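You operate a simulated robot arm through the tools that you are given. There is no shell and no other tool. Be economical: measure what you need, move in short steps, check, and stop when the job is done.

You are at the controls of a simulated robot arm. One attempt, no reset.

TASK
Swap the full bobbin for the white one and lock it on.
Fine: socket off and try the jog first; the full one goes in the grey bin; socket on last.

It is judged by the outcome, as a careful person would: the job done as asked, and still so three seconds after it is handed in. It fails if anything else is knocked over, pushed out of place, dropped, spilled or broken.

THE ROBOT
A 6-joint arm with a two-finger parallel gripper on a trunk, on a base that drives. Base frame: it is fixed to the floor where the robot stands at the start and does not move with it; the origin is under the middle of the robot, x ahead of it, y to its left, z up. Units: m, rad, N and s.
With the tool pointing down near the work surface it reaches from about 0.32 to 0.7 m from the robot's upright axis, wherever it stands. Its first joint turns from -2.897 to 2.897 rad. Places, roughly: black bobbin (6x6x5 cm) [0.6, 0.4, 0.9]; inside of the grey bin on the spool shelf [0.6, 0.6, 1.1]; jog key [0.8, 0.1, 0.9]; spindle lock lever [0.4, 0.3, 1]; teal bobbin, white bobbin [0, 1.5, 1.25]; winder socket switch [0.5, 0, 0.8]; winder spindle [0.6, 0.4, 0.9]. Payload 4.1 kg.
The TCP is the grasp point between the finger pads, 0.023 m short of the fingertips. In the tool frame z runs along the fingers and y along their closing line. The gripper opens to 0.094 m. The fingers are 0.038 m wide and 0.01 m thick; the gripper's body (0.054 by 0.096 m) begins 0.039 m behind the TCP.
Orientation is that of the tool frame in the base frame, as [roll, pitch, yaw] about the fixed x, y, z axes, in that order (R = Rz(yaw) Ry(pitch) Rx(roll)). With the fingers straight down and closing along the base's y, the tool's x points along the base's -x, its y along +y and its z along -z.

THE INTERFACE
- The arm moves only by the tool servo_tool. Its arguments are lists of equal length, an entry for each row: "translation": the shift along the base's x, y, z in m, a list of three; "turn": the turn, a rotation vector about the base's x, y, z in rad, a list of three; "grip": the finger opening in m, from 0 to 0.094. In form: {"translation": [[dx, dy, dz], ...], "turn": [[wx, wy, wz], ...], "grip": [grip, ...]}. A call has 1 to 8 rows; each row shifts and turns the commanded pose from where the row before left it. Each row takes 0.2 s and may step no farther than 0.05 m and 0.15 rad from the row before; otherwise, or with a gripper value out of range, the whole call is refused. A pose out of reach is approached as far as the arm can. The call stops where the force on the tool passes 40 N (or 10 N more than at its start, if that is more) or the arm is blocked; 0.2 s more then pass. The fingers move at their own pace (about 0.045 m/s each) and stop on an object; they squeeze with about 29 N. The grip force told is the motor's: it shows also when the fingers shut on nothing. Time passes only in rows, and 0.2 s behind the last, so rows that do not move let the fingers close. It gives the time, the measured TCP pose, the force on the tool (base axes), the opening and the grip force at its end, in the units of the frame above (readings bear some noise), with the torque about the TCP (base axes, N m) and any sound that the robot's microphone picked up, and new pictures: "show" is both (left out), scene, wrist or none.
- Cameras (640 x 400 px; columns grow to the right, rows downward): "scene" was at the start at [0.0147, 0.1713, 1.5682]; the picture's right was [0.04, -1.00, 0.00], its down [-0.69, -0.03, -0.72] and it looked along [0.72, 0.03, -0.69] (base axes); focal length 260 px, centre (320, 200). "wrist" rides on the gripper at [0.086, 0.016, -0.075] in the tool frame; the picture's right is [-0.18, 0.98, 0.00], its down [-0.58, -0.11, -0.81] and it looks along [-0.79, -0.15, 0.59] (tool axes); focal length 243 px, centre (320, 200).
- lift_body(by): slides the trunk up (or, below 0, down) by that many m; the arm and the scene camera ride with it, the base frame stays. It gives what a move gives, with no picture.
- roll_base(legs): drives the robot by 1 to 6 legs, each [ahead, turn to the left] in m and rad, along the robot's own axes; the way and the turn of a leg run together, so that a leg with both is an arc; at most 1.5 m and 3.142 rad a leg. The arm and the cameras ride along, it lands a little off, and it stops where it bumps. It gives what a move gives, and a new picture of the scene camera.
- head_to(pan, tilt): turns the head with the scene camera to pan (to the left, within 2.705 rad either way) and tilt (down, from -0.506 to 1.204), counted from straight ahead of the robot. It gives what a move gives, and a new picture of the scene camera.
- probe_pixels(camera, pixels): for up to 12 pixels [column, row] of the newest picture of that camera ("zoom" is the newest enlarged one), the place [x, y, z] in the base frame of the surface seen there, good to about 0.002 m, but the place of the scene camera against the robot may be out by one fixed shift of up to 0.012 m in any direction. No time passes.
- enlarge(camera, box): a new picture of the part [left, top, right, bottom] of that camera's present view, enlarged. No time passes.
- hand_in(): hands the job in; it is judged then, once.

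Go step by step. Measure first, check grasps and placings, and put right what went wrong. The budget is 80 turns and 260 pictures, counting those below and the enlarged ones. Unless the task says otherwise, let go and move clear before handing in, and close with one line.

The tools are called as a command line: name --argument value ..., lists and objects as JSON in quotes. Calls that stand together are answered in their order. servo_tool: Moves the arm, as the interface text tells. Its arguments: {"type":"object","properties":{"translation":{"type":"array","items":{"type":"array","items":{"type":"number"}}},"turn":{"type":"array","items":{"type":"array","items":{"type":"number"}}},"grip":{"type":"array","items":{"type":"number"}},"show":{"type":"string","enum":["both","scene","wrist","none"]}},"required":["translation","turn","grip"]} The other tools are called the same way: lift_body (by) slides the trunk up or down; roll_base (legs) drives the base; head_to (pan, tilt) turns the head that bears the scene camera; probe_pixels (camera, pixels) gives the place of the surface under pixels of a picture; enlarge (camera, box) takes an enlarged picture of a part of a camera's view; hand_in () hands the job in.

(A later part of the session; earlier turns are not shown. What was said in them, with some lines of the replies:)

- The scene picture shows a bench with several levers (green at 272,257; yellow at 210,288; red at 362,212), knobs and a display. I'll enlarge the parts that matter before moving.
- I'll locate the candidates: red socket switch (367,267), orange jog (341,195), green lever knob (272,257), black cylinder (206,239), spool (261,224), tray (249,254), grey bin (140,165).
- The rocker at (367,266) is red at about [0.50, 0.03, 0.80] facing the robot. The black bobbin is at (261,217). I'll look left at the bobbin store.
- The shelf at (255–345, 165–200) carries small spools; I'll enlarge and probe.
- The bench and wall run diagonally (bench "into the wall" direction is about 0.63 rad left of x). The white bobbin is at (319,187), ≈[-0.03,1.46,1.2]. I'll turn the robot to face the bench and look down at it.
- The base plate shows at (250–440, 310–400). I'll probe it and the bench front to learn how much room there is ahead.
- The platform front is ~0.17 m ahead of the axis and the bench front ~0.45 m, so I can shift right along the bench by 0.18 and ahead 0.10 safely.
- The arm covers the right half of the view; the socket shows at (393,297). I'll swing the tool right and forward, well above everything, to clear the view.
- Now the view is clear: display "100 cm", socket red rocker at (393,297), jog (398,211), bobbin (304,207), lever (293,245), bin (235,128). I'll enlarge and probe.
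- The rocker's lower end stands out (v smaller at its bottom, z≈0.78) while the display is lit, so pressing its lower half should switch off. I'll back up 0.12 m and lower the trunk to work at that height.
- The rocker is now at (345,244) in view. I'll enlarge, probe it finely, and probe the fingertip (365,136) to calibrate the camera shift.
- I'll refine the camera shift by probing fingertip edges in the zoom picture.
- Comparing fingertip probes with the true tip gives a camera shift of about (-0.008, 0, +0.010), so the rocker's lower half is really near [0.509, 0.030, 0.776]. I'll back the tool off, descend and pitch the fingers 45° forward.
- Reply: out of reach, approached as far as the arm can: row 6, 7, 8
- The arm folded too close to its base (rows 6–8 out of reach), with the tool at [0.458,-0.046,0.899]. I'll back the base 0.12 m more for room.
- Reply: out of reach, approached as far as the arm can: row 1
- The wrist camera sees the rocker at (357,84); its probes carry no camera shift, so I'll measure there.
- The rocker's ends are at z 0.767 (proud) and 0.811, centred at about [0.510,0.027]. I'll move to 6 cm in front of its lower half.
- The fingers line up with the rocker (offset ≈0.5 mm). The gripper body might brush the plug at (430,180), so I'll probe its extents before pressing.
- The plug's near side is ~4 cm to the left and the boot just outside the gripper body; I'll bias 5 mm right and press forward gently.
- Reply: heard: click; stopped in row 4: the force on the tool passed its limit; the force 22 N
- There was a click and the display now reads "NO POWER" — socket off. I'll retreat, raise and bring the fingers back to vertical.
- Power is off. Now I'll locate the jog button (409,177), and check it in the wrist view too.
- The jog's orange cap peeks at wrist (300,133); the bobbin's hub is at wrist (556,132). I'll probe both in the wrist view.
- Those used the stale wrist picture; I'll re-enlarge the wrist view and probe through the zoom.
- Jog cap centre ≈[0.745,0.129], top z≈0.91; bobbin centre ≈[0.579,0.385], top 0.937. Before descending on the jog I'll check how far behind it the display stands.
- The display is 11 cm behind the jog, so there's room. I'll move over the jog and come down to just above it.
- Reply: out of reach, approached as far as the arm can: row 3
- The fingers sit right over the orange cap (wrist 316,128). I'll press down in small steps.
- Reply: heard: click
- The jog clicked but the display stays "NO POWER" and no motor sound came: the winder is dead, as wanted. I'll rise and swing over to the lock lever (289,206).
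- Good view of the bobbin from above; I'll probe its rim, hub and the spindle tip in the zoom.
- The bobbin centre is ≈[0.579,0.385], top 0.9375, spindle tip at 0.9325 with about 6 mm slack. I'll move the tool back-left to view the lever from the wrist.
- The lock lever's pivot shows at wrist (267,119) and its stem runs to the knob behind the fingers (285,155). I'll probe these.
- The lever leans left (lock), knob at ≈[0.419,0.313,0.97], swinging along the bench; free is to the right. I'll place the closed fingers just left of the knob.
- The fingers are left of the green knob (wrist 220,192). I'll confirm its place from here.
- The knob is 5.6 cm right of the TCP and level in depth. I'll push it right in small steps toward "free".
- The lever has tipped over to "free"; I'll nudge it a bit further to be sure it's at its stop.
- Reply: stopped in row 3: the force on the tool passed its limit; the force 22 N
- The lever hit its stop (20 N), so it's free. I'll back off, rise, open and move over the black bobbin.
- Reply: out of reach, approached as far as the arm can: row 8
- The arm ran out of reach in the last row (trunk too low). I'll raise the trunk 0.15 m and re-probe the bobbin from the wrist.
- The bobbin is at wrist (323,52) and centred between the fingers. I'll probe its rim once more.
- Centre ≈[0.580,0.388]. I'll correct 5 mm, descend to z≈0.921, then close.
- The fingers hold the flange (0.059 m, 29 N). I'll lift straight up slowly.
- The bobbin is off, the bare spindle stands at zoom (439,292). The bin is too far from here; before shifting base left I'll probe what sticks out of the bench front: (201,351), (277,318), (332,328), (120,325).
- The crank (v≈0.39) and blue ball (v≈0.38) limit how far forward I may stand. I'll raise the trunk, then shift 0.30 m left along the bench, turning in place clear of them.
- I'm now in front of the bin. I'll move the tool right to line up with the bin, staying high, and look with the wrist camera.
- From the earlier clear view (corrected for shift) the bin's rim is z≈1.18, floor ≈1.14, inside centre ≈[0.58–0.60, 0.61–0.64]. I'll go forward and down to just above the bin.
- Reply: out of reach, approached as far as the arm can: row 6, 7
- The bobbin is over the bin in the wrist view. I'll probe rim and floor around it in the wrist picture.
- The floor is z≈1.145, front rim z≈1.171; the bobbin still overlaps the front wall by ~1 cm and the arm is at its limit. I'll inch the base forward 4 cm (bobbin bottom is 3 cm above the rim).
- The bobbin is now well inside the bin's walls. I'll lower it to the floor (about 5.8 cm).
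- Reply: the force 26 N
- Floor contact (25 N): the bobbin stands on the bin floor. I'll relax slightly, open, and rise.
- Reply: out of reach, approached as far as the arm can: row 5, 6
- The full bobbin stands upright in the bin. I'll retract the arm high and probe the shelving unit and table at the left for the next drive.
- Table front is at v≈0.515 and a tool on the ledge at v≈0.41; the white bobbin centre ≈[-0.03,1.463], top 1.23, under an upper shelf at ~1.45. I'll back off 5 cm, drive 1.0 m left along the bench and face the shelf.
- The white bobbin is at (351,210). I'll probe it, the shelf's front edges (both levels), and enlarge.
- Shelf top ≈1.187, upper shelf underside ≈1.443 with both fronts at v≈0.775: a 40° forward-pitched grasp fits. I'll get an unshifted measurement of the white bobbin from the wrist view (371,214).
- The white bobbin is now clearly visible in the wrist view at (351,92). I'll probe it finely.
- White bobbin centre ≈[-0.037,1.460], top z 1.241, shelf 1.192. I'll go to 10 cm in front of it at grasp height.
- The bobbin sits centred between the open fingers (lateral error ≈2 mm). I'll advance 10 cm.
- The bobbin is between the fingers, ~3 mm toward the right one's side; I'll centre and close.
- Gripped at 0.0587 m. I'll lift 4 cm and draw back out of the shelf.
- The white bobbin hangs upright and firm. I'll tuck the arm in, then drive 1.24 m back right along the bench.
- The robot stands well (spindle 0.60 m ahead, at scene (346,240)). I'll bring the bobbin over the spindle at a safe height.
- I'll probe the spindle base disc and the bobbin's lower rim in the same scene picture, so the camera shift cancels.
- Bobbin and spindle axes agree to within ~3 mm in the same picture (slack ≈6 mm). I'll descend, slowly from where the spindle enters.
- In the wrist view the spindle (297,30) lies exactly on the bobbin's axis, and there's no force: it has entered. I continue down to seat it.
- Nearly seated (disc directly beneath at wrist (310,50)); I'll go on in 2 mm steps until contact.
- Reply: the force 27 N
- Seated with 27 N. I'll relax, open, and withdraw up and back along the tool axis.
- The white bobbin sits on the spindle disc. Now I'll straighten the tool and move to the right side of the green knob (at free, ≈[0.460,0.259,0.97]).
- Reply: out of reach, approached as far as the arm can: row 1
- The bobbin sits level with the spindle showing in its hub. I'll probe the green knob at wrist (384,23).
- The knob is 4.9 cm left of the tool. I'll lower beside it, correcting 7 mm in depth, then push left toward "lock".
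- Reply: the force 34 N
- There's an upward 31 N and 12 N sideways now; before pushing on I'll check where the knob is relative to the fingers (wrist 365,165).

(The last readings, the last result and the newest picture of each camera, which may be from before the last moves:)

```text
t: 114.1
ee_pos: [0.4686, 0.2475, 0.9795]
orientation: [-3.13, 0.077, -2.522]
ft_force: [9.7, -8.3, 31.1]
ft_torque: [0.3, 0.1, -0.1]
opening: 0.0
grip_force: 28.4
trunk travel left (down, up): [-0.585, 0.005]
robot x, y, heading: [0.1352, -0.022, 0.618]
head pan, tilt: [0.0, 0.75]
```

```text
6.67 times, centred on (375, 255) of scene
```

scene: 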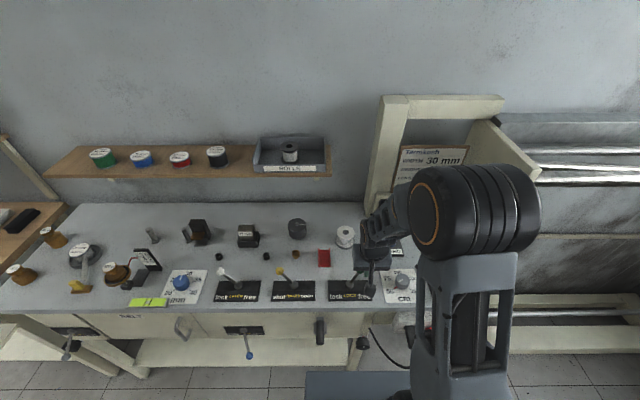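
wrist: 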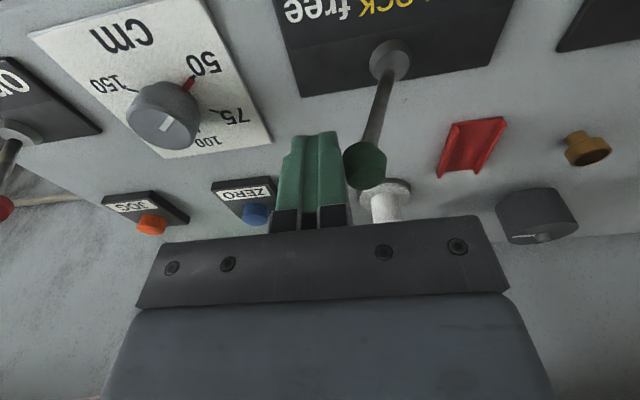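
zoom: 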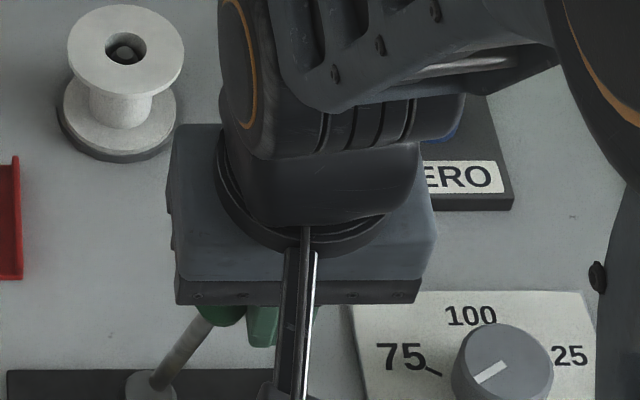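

The fingers properly touch the knob's right side; the upward load comes from the lever rising on its arc. I'll continue left, following that arc with a slight lift.

servo_tool --translation '[[-0.0059, 0.008, 0.005], [-0.0059, 0.008, 0.003], [-0.0074, 0.01, 0.001], [-0.0074, 0.01, 0.0], [-0.0074, 0.01, -0.002]]' --turn '[[0, 0, 0], [0, 0, 0], [0, 0, 0], [0, 0, 0], [0, 0, 0]]' --grip '[0, 0, 0, 0, 0]'

enlarge --camera "scene" --box '[310, 200, 410, 300]'

```text
t: 115.3
ee_pos: [0.4304, 0.295, 0.9832]
orientation: [-3.129, 0.07, -2.517]
ft_force: [0.5, -0.1, -0.4]
ft_torque: [-0.01, -0.01, -0.01]
opening: 0.0
grip_force: 28.9
trunk travel left (down, up): [-0.585, 0.005]
robot x, y, heading: [0.138, -0.0241, 0.624]
head pan, tilt: [0.0, 0.75]
```

scene: 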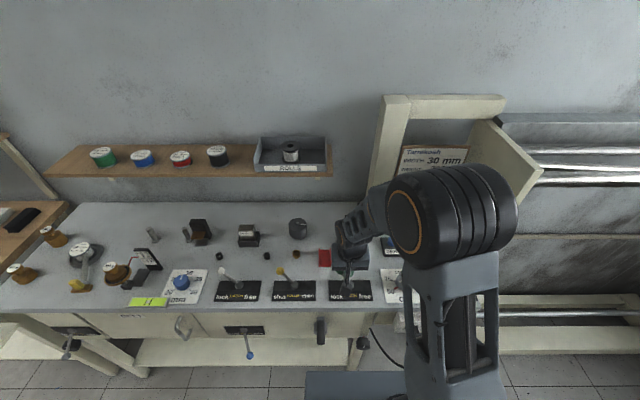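
wrist: 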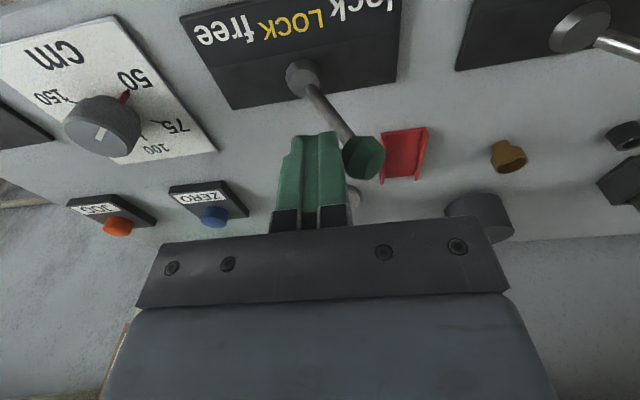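

```text
4.00 times, centred on (360, 250) of scene
```

zoom: 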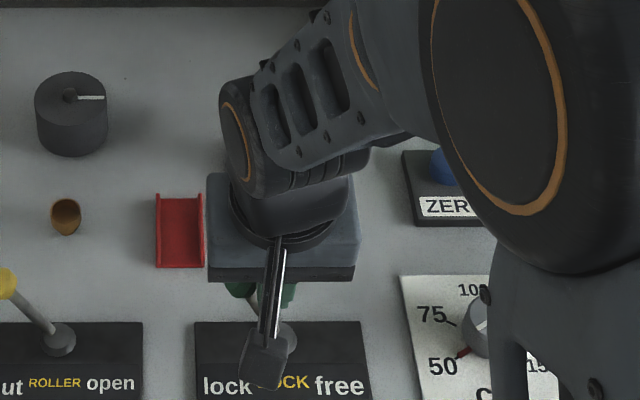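

The lever has crossed to the lock side. I'll nudge on until its stop.

servo_tool --translation '[[-0.003, 0.004, -0.004], [-0.003, 0.004, 0], [-0.003, 0.004, 0], [-0.003, 0.004, 0]]' --turn '[[0, 0, 0], [0, 0, 0], [0, 0, 0], [0, 0, 0]]' --grip '[0, 0, 0, 0]'

probe_pixels --camera "wrist" --pixels '[[364, 155]]'

```text
t: 116.0
ee_pos: [0.4299, 0.2985, 0.9801]
orientation: [-3.126, 0.071, -2.527]
ft_force: [13.6, -21.4, 11.1]
ft_torque: [-0.21, -0.21, -0.12]
opening: 0.0
grip_force: 29.1
trunk travel left (down, up): [-0.585, 0.005]
robot x, y, heading: [0.1361, -0.0247, 0.611]
head pan, tilt: [0.0, 0.75]
stopped in row 3: the force on the tool passed its limit (the readings are from after the stop); the commanded pose is now the measured one
```

scene: 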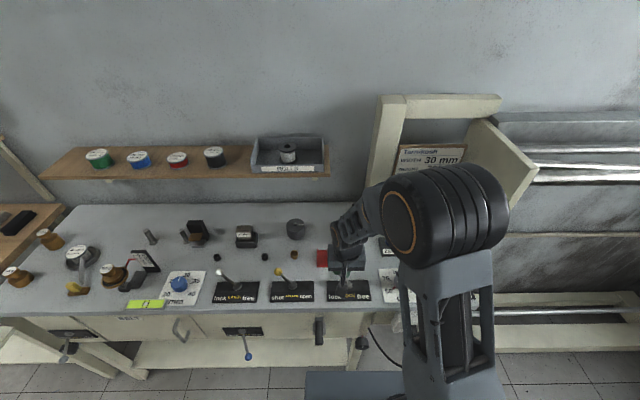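
wrist: 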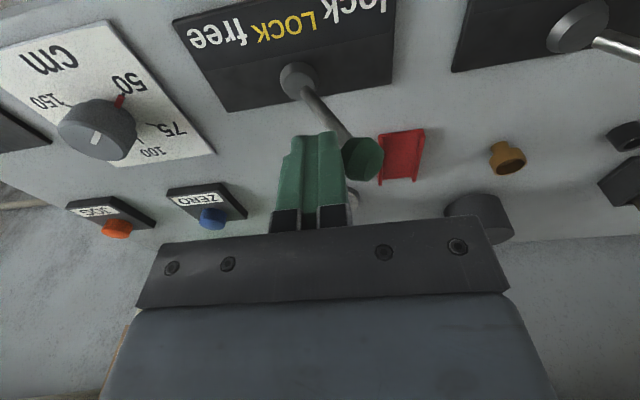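

```text
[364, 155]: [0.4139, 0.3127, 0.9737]
```

The lever is at its lock stop (25 N; knob back at its original spot). I'll back off, rise, then back the base off and lower the trunk for the socket.

servo_tool --translation '[[0.018, -0.024, 0], [0, 0, 0.05], [0, 0, 0.05], [0, 0, 0.05], [0, 0, 0.05], [0, 0, 0.05]]' --turn '[[0, 0, 0], [0, 0, 0], [0, 0, 0], [0, 0, 0], [0, 0, 0], [0, 0, 0]]' --grip '[0, 0, 0, 0, 0, 0]' --show "none"

roll_base --legs '[[-0.21, 0]]'

lift_body --by -0.24

head_to --pan -0.3 --tilt 0.7

```text
t: 117.4
ee_pos: [0.4477, 0.2756, 1.2343]
orientation: [-3.126, 0.07, -2.524]
ft_force: [-0.3, 0.8, 0.1]
ft_torque: [0.01, -0.02, 0.03]
opening: 0.0
grip_force: 29.1
trunk travel left (down, up): [-0.585, 0.005]
robot x, y, heading: [0.1368, -0.0266, 0.615]
head pan, tilt: [0.0, 0.75]
```

```text
t: 119.0
ee_pos: [0.2738, 0.1544, 1.2353]
orientation: [-3.127, 0.072, -2.522]
ft_force: [-0.1, -0.1, -0.1]
ft_torque: [0.02, 0.03, -0.03]
opening: 0.0001
grip_force: 29.1
trunk travel left (down, up): [-0.585, 0.005]
robot x, y, heading: [-0.038, -0.1482, 0.623]
head pan, tilt: [0.0, 0.75]
```

scene: 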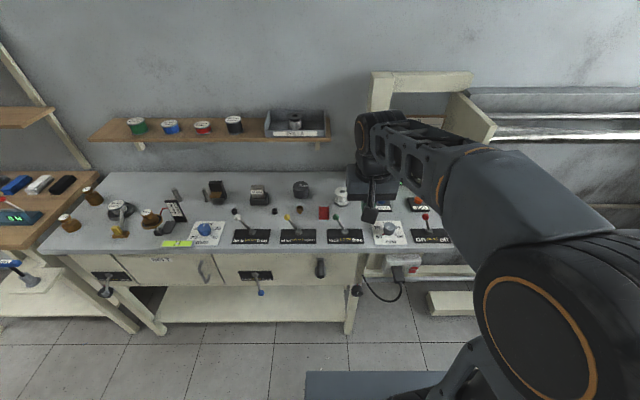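

```text
t: 121.5
ee_pos: [0.2753, 0.1544, 0.9926]
orientation: [-3.127, 0.071, -2.52]
ft_force: [-0.8, -0.4, -0.2]
ft_torque: [-0.03, -0.01, -0.01]
opening: 0.0001
grip_force: 28.9
trunk travel left (down, up): [-0.345, 0.245]
robot x, y, heading: [-0.0335, -0.1487, 0.621]
head pan, tilt: [0.0, 0.75]
```

```text
t: 122.3
ee_pos: [0.2748, 0.1554, 0.9928]
orientation: [-3.126, 0.072, -2.519]
ft_force: [-0.7, 0.1, 0.7]
ft_torque: [-0.01, 0.01, 0.01]
opening: 0.0
grip_force: 29.0
trunk travel left (down, up): [-0.345, 0.245]
robot x, y, heading: [-0.0341, -0.1476, 0.625]
head pan, tilt: [-0.3, 0.7]
```

scene: 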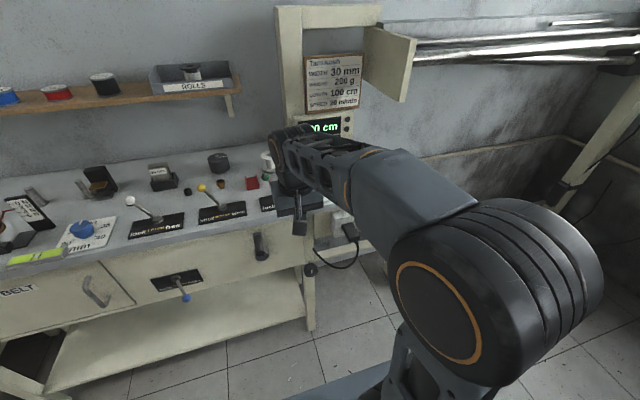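

I'll swing the tool right to in front of the socket while pitching the fingers 45° forward again.

servo_tool --translation '[[0.0292, -0.0298, 0], [0.0292, -0.0298, 0], [0.0292, -0.0298, 0], [0.0292, -0.0298, 0], [0.0292, -0.0298, 0], [0.0292, -0.0298, 0]]' --turn '[[0.0691, -0.0969, 0], [0.0691, -0.0969, 0], [0.0691, -0.0969, 0], [0.0691, -0.0969, 0], [0.0691, -0.0969, 0], [0.0691, -0.0969, 0]]' --grip '[0, 0, 0, 0, 0, 0]'

```text
t: 123.7
ee_pos: [0.4505, -0.0267, 0.9962]
orientation: [-3.124, 0.787, -2.521]
ft_force: [0.3, 0.0, 0.5]
ft_torque: [0.0, 0.01, -0.03]
opening: 0.0
grip_force: 29.2
trunk travel left (down, up): [-0.345, 0.245]
robot x, y, heading: [-0.0333, -0.1483, 0.62]
head pan, tilt: [-0.3, 0.7]
```

scene: 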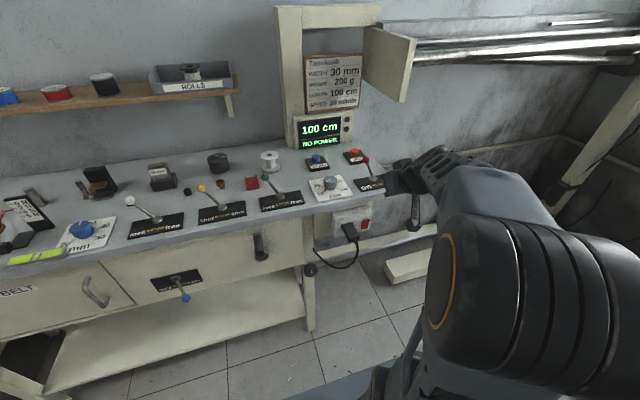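
wrist: 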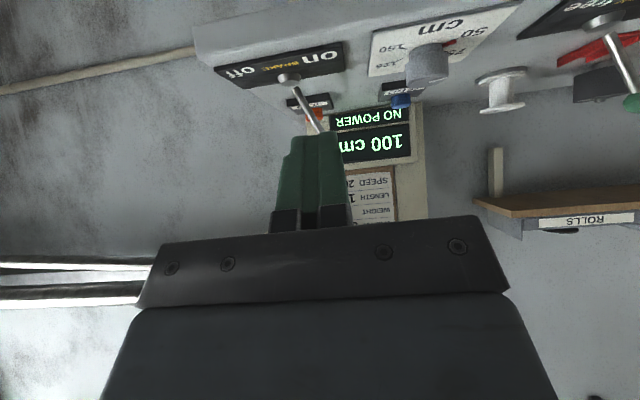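

Lined up; I'll descend ~12 cm to view the rocker in the wrist camera.

servo_tool --translation '[[-0.008, -0.006, -0.045], [-0.008, -0.006, -0.045], [0, 0, -0.03]]' --turn '[[0, 0, 0], [0, 0, 0], [0, 0, 0]]' --grip '[0, 0, 0]' --show "wrist"

enlarge --camera "wrist" --box '[270, 20, 450, 150]'

```text
t: 124.5
ee_pos: [0.4351, -0.0374, 0.8763]
orientation: [-3.125, 0.785, -2.521]
ft_force: [0.1, 0.6, 0.6]
ft_torque: [-0.01, -0.03, 0.0]
opening: 0.0
grip_force: 29.0
trunk travel left (down, up): [-0.345, 0.245]
robot x, y, heading: [-0.0312, -0.1452, 0.622]
head pan, tilt: [-0.3, 0.7]
```

wrist: 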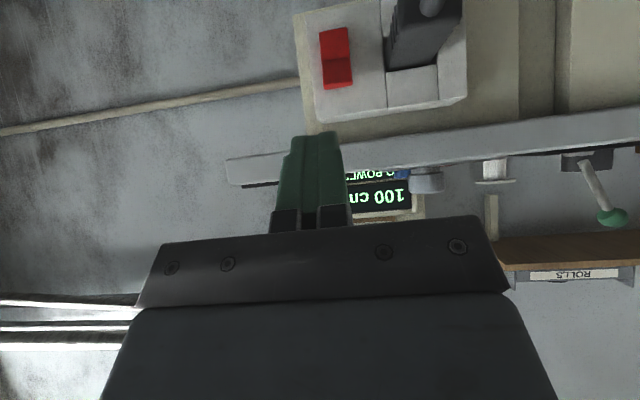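

```text
3.08 times, centred on (360, 85) of wrist
```

zoom: 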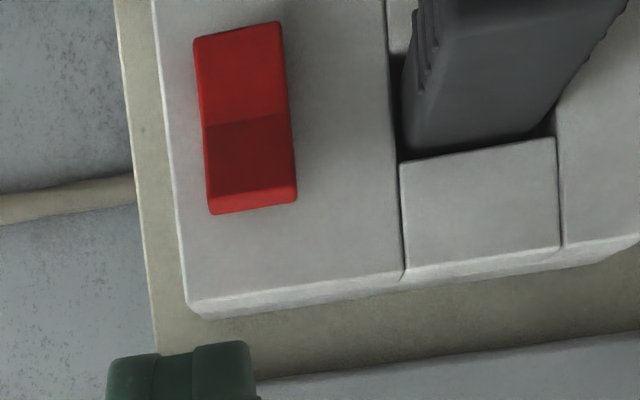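

probe_pixels --camera "zoom" --pixels '[[240, 40], [245, 80], [248, 120], [250, 160], [253, 190], [255, 203], [215, 165], [288, 160]]'

```text
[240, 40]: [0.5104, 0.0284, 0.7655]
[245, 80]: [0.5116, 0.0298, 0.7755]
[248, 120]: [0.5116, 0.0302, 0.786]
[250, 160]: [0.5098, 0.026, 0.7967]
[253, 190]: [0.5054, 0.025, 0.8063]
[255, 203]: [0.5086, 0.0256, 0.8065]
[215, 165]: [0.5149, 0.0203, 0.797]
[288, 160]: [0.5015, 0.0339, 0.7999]
```

The upper end now stands proud at [0.506,0.025,0.806]. I'll go in front of it and press that upper end.

servo_tool --translation '[[0.0167, 0.015, -0.036], [0.0167, 0.015, -0.036], [0.0194, 0.0142, 0], [0.0032, 0.0024, 0], [0.0032, 0.0024, 0], [0.0032, 0.0024, 0], [0.0032, 0.0024, 0]]' --turn '[[0, 0, 0], [0, 0, 0], [0, 0, 0], [0, 0, 0], [0, 0, 0], [0, 0, 0], [0, 0, 0]]' --grip '[0, 0, 0, 0, 0, 0, 0]'

```text
t: 125.8
ee_pos: [0.4899, 0.0093, 0.8027]
orientation: [-3.123, 0.775, -2.524]
ft_force: [-17.8, -9.5, 8.5]
ft_torque: [0.11, -0.17, 0.09]
opening: 0.0
grip_force: 29.1
trunk travel left (down, up): [-0.345, 0.245]
robot x, y, heading: [-0.0341, -0.1456, 0.619]
head pan, tilt: [-0.3, 0.7]
heard: click
stopped in row 6: the force on the tool passed its limit (the readings are from after the stop); the commanded pose is now the measured one
```

scene: 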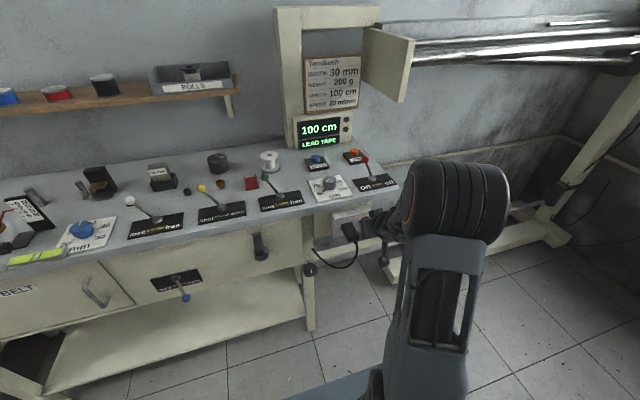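
wrist: 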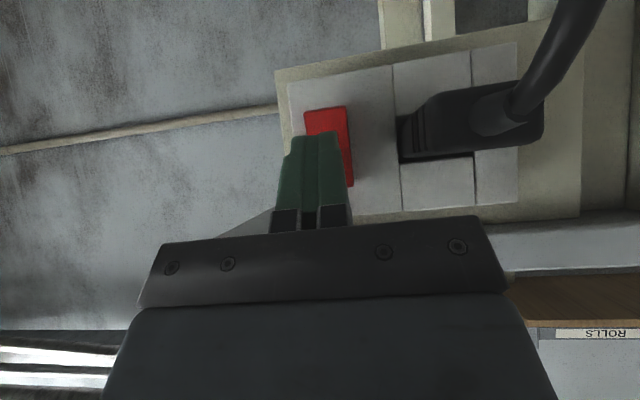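

Click, and the display is back to "LEAD TAPE": socket on. I'll withdraw clear and check the whole bench.

servo_tool --translation '[[-0.0362, -0.0268, 0.01], [-0.0362, -0.0268, 0.02], [-0.01, -0.008, 0.045], [0, 0, 0.05], [0, 0, 0.05]]' --turn '[[0, 0, 0], [0, 0, 0], [0, 0, 0], [-0.0814, 0.114, 0], [-0.0814, 0.114, 0]]' --grip '[0, 0, 0, 0, 0]'

enlarge --camera "scene" --box '[200, 100, 410, 260]'

enlarge --camera "scene" --box '[230, 130, 300, 220]'

enlarge --camera "scene" --box '[120, 40, 260, 120]'

```text
t: 127.0
ee_pos: [0.4109, -0.0517, 0.9759]
orientation: [-3.125, 0.498, -2.522]
ft_force: [0.8, 0.1, 0.1]
ft_torque: [0.0, 0.02, 0.01]
opening: 0.0001
grip_force: 28.9
trunk travel left (down, up): [-0.345, 0.245]
robot x, y, heading: [-0.0344, -0.1483, 0.619]
head pan, tilt: [-0.3, 0.7]
```

scene: 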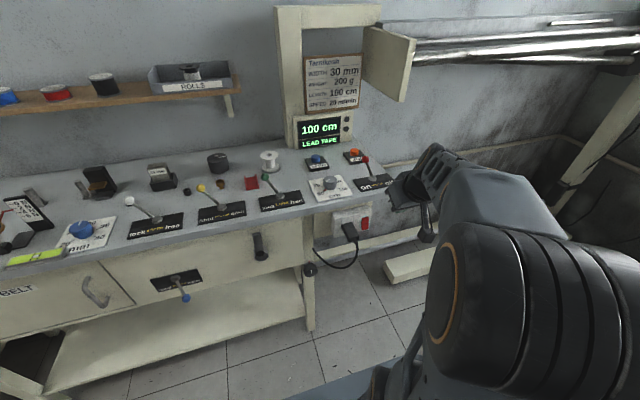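
wrist: 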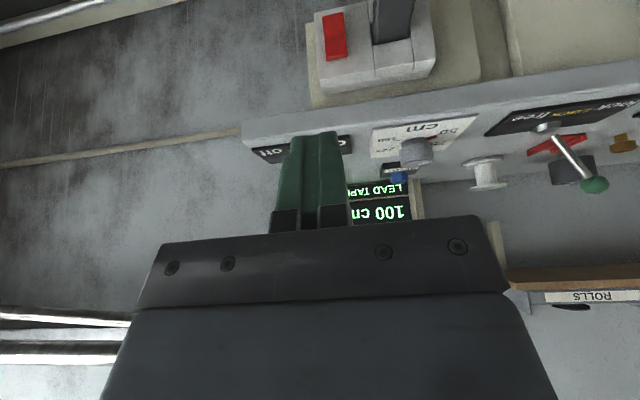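

```text
2.50 times, centred on (305, 180) of scene
```

zoom: 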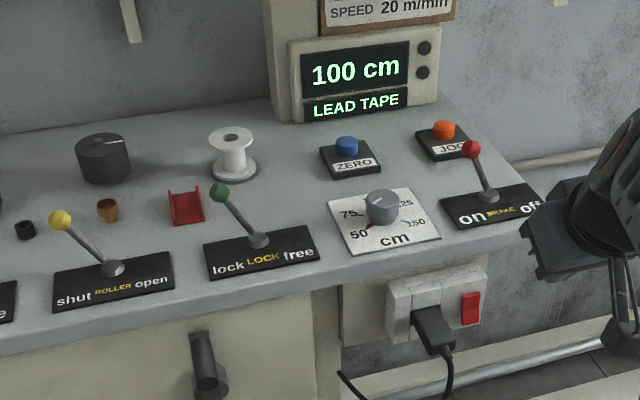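

```text
4.44 times, centred on (265, 175) of scene
```

zoom: 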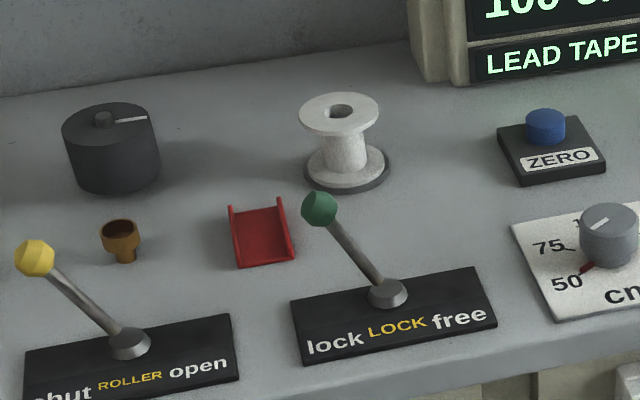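

```text
4.57 times, centred on (190, 80) of scene
5 turns are left
```

zoom: 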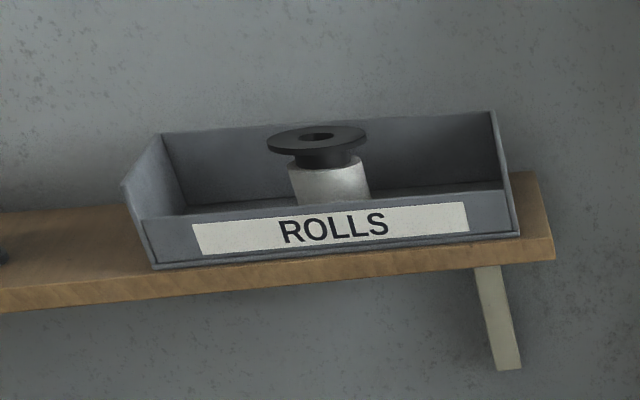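

Everything checks out: the white bobbin is seated on the spindle, the lever is at "lock", the display shows "LEAD TAPE", the full bobbin stands in the grey bin, and the gripper is clear. I'm handing in.

hand_in

```text
The job is handed in.
```

The full bobbin is in the grey bin and the white one is locked on the spindle. I turned the socket off first, and the jog was dead when I tried it; the socket went back on last.
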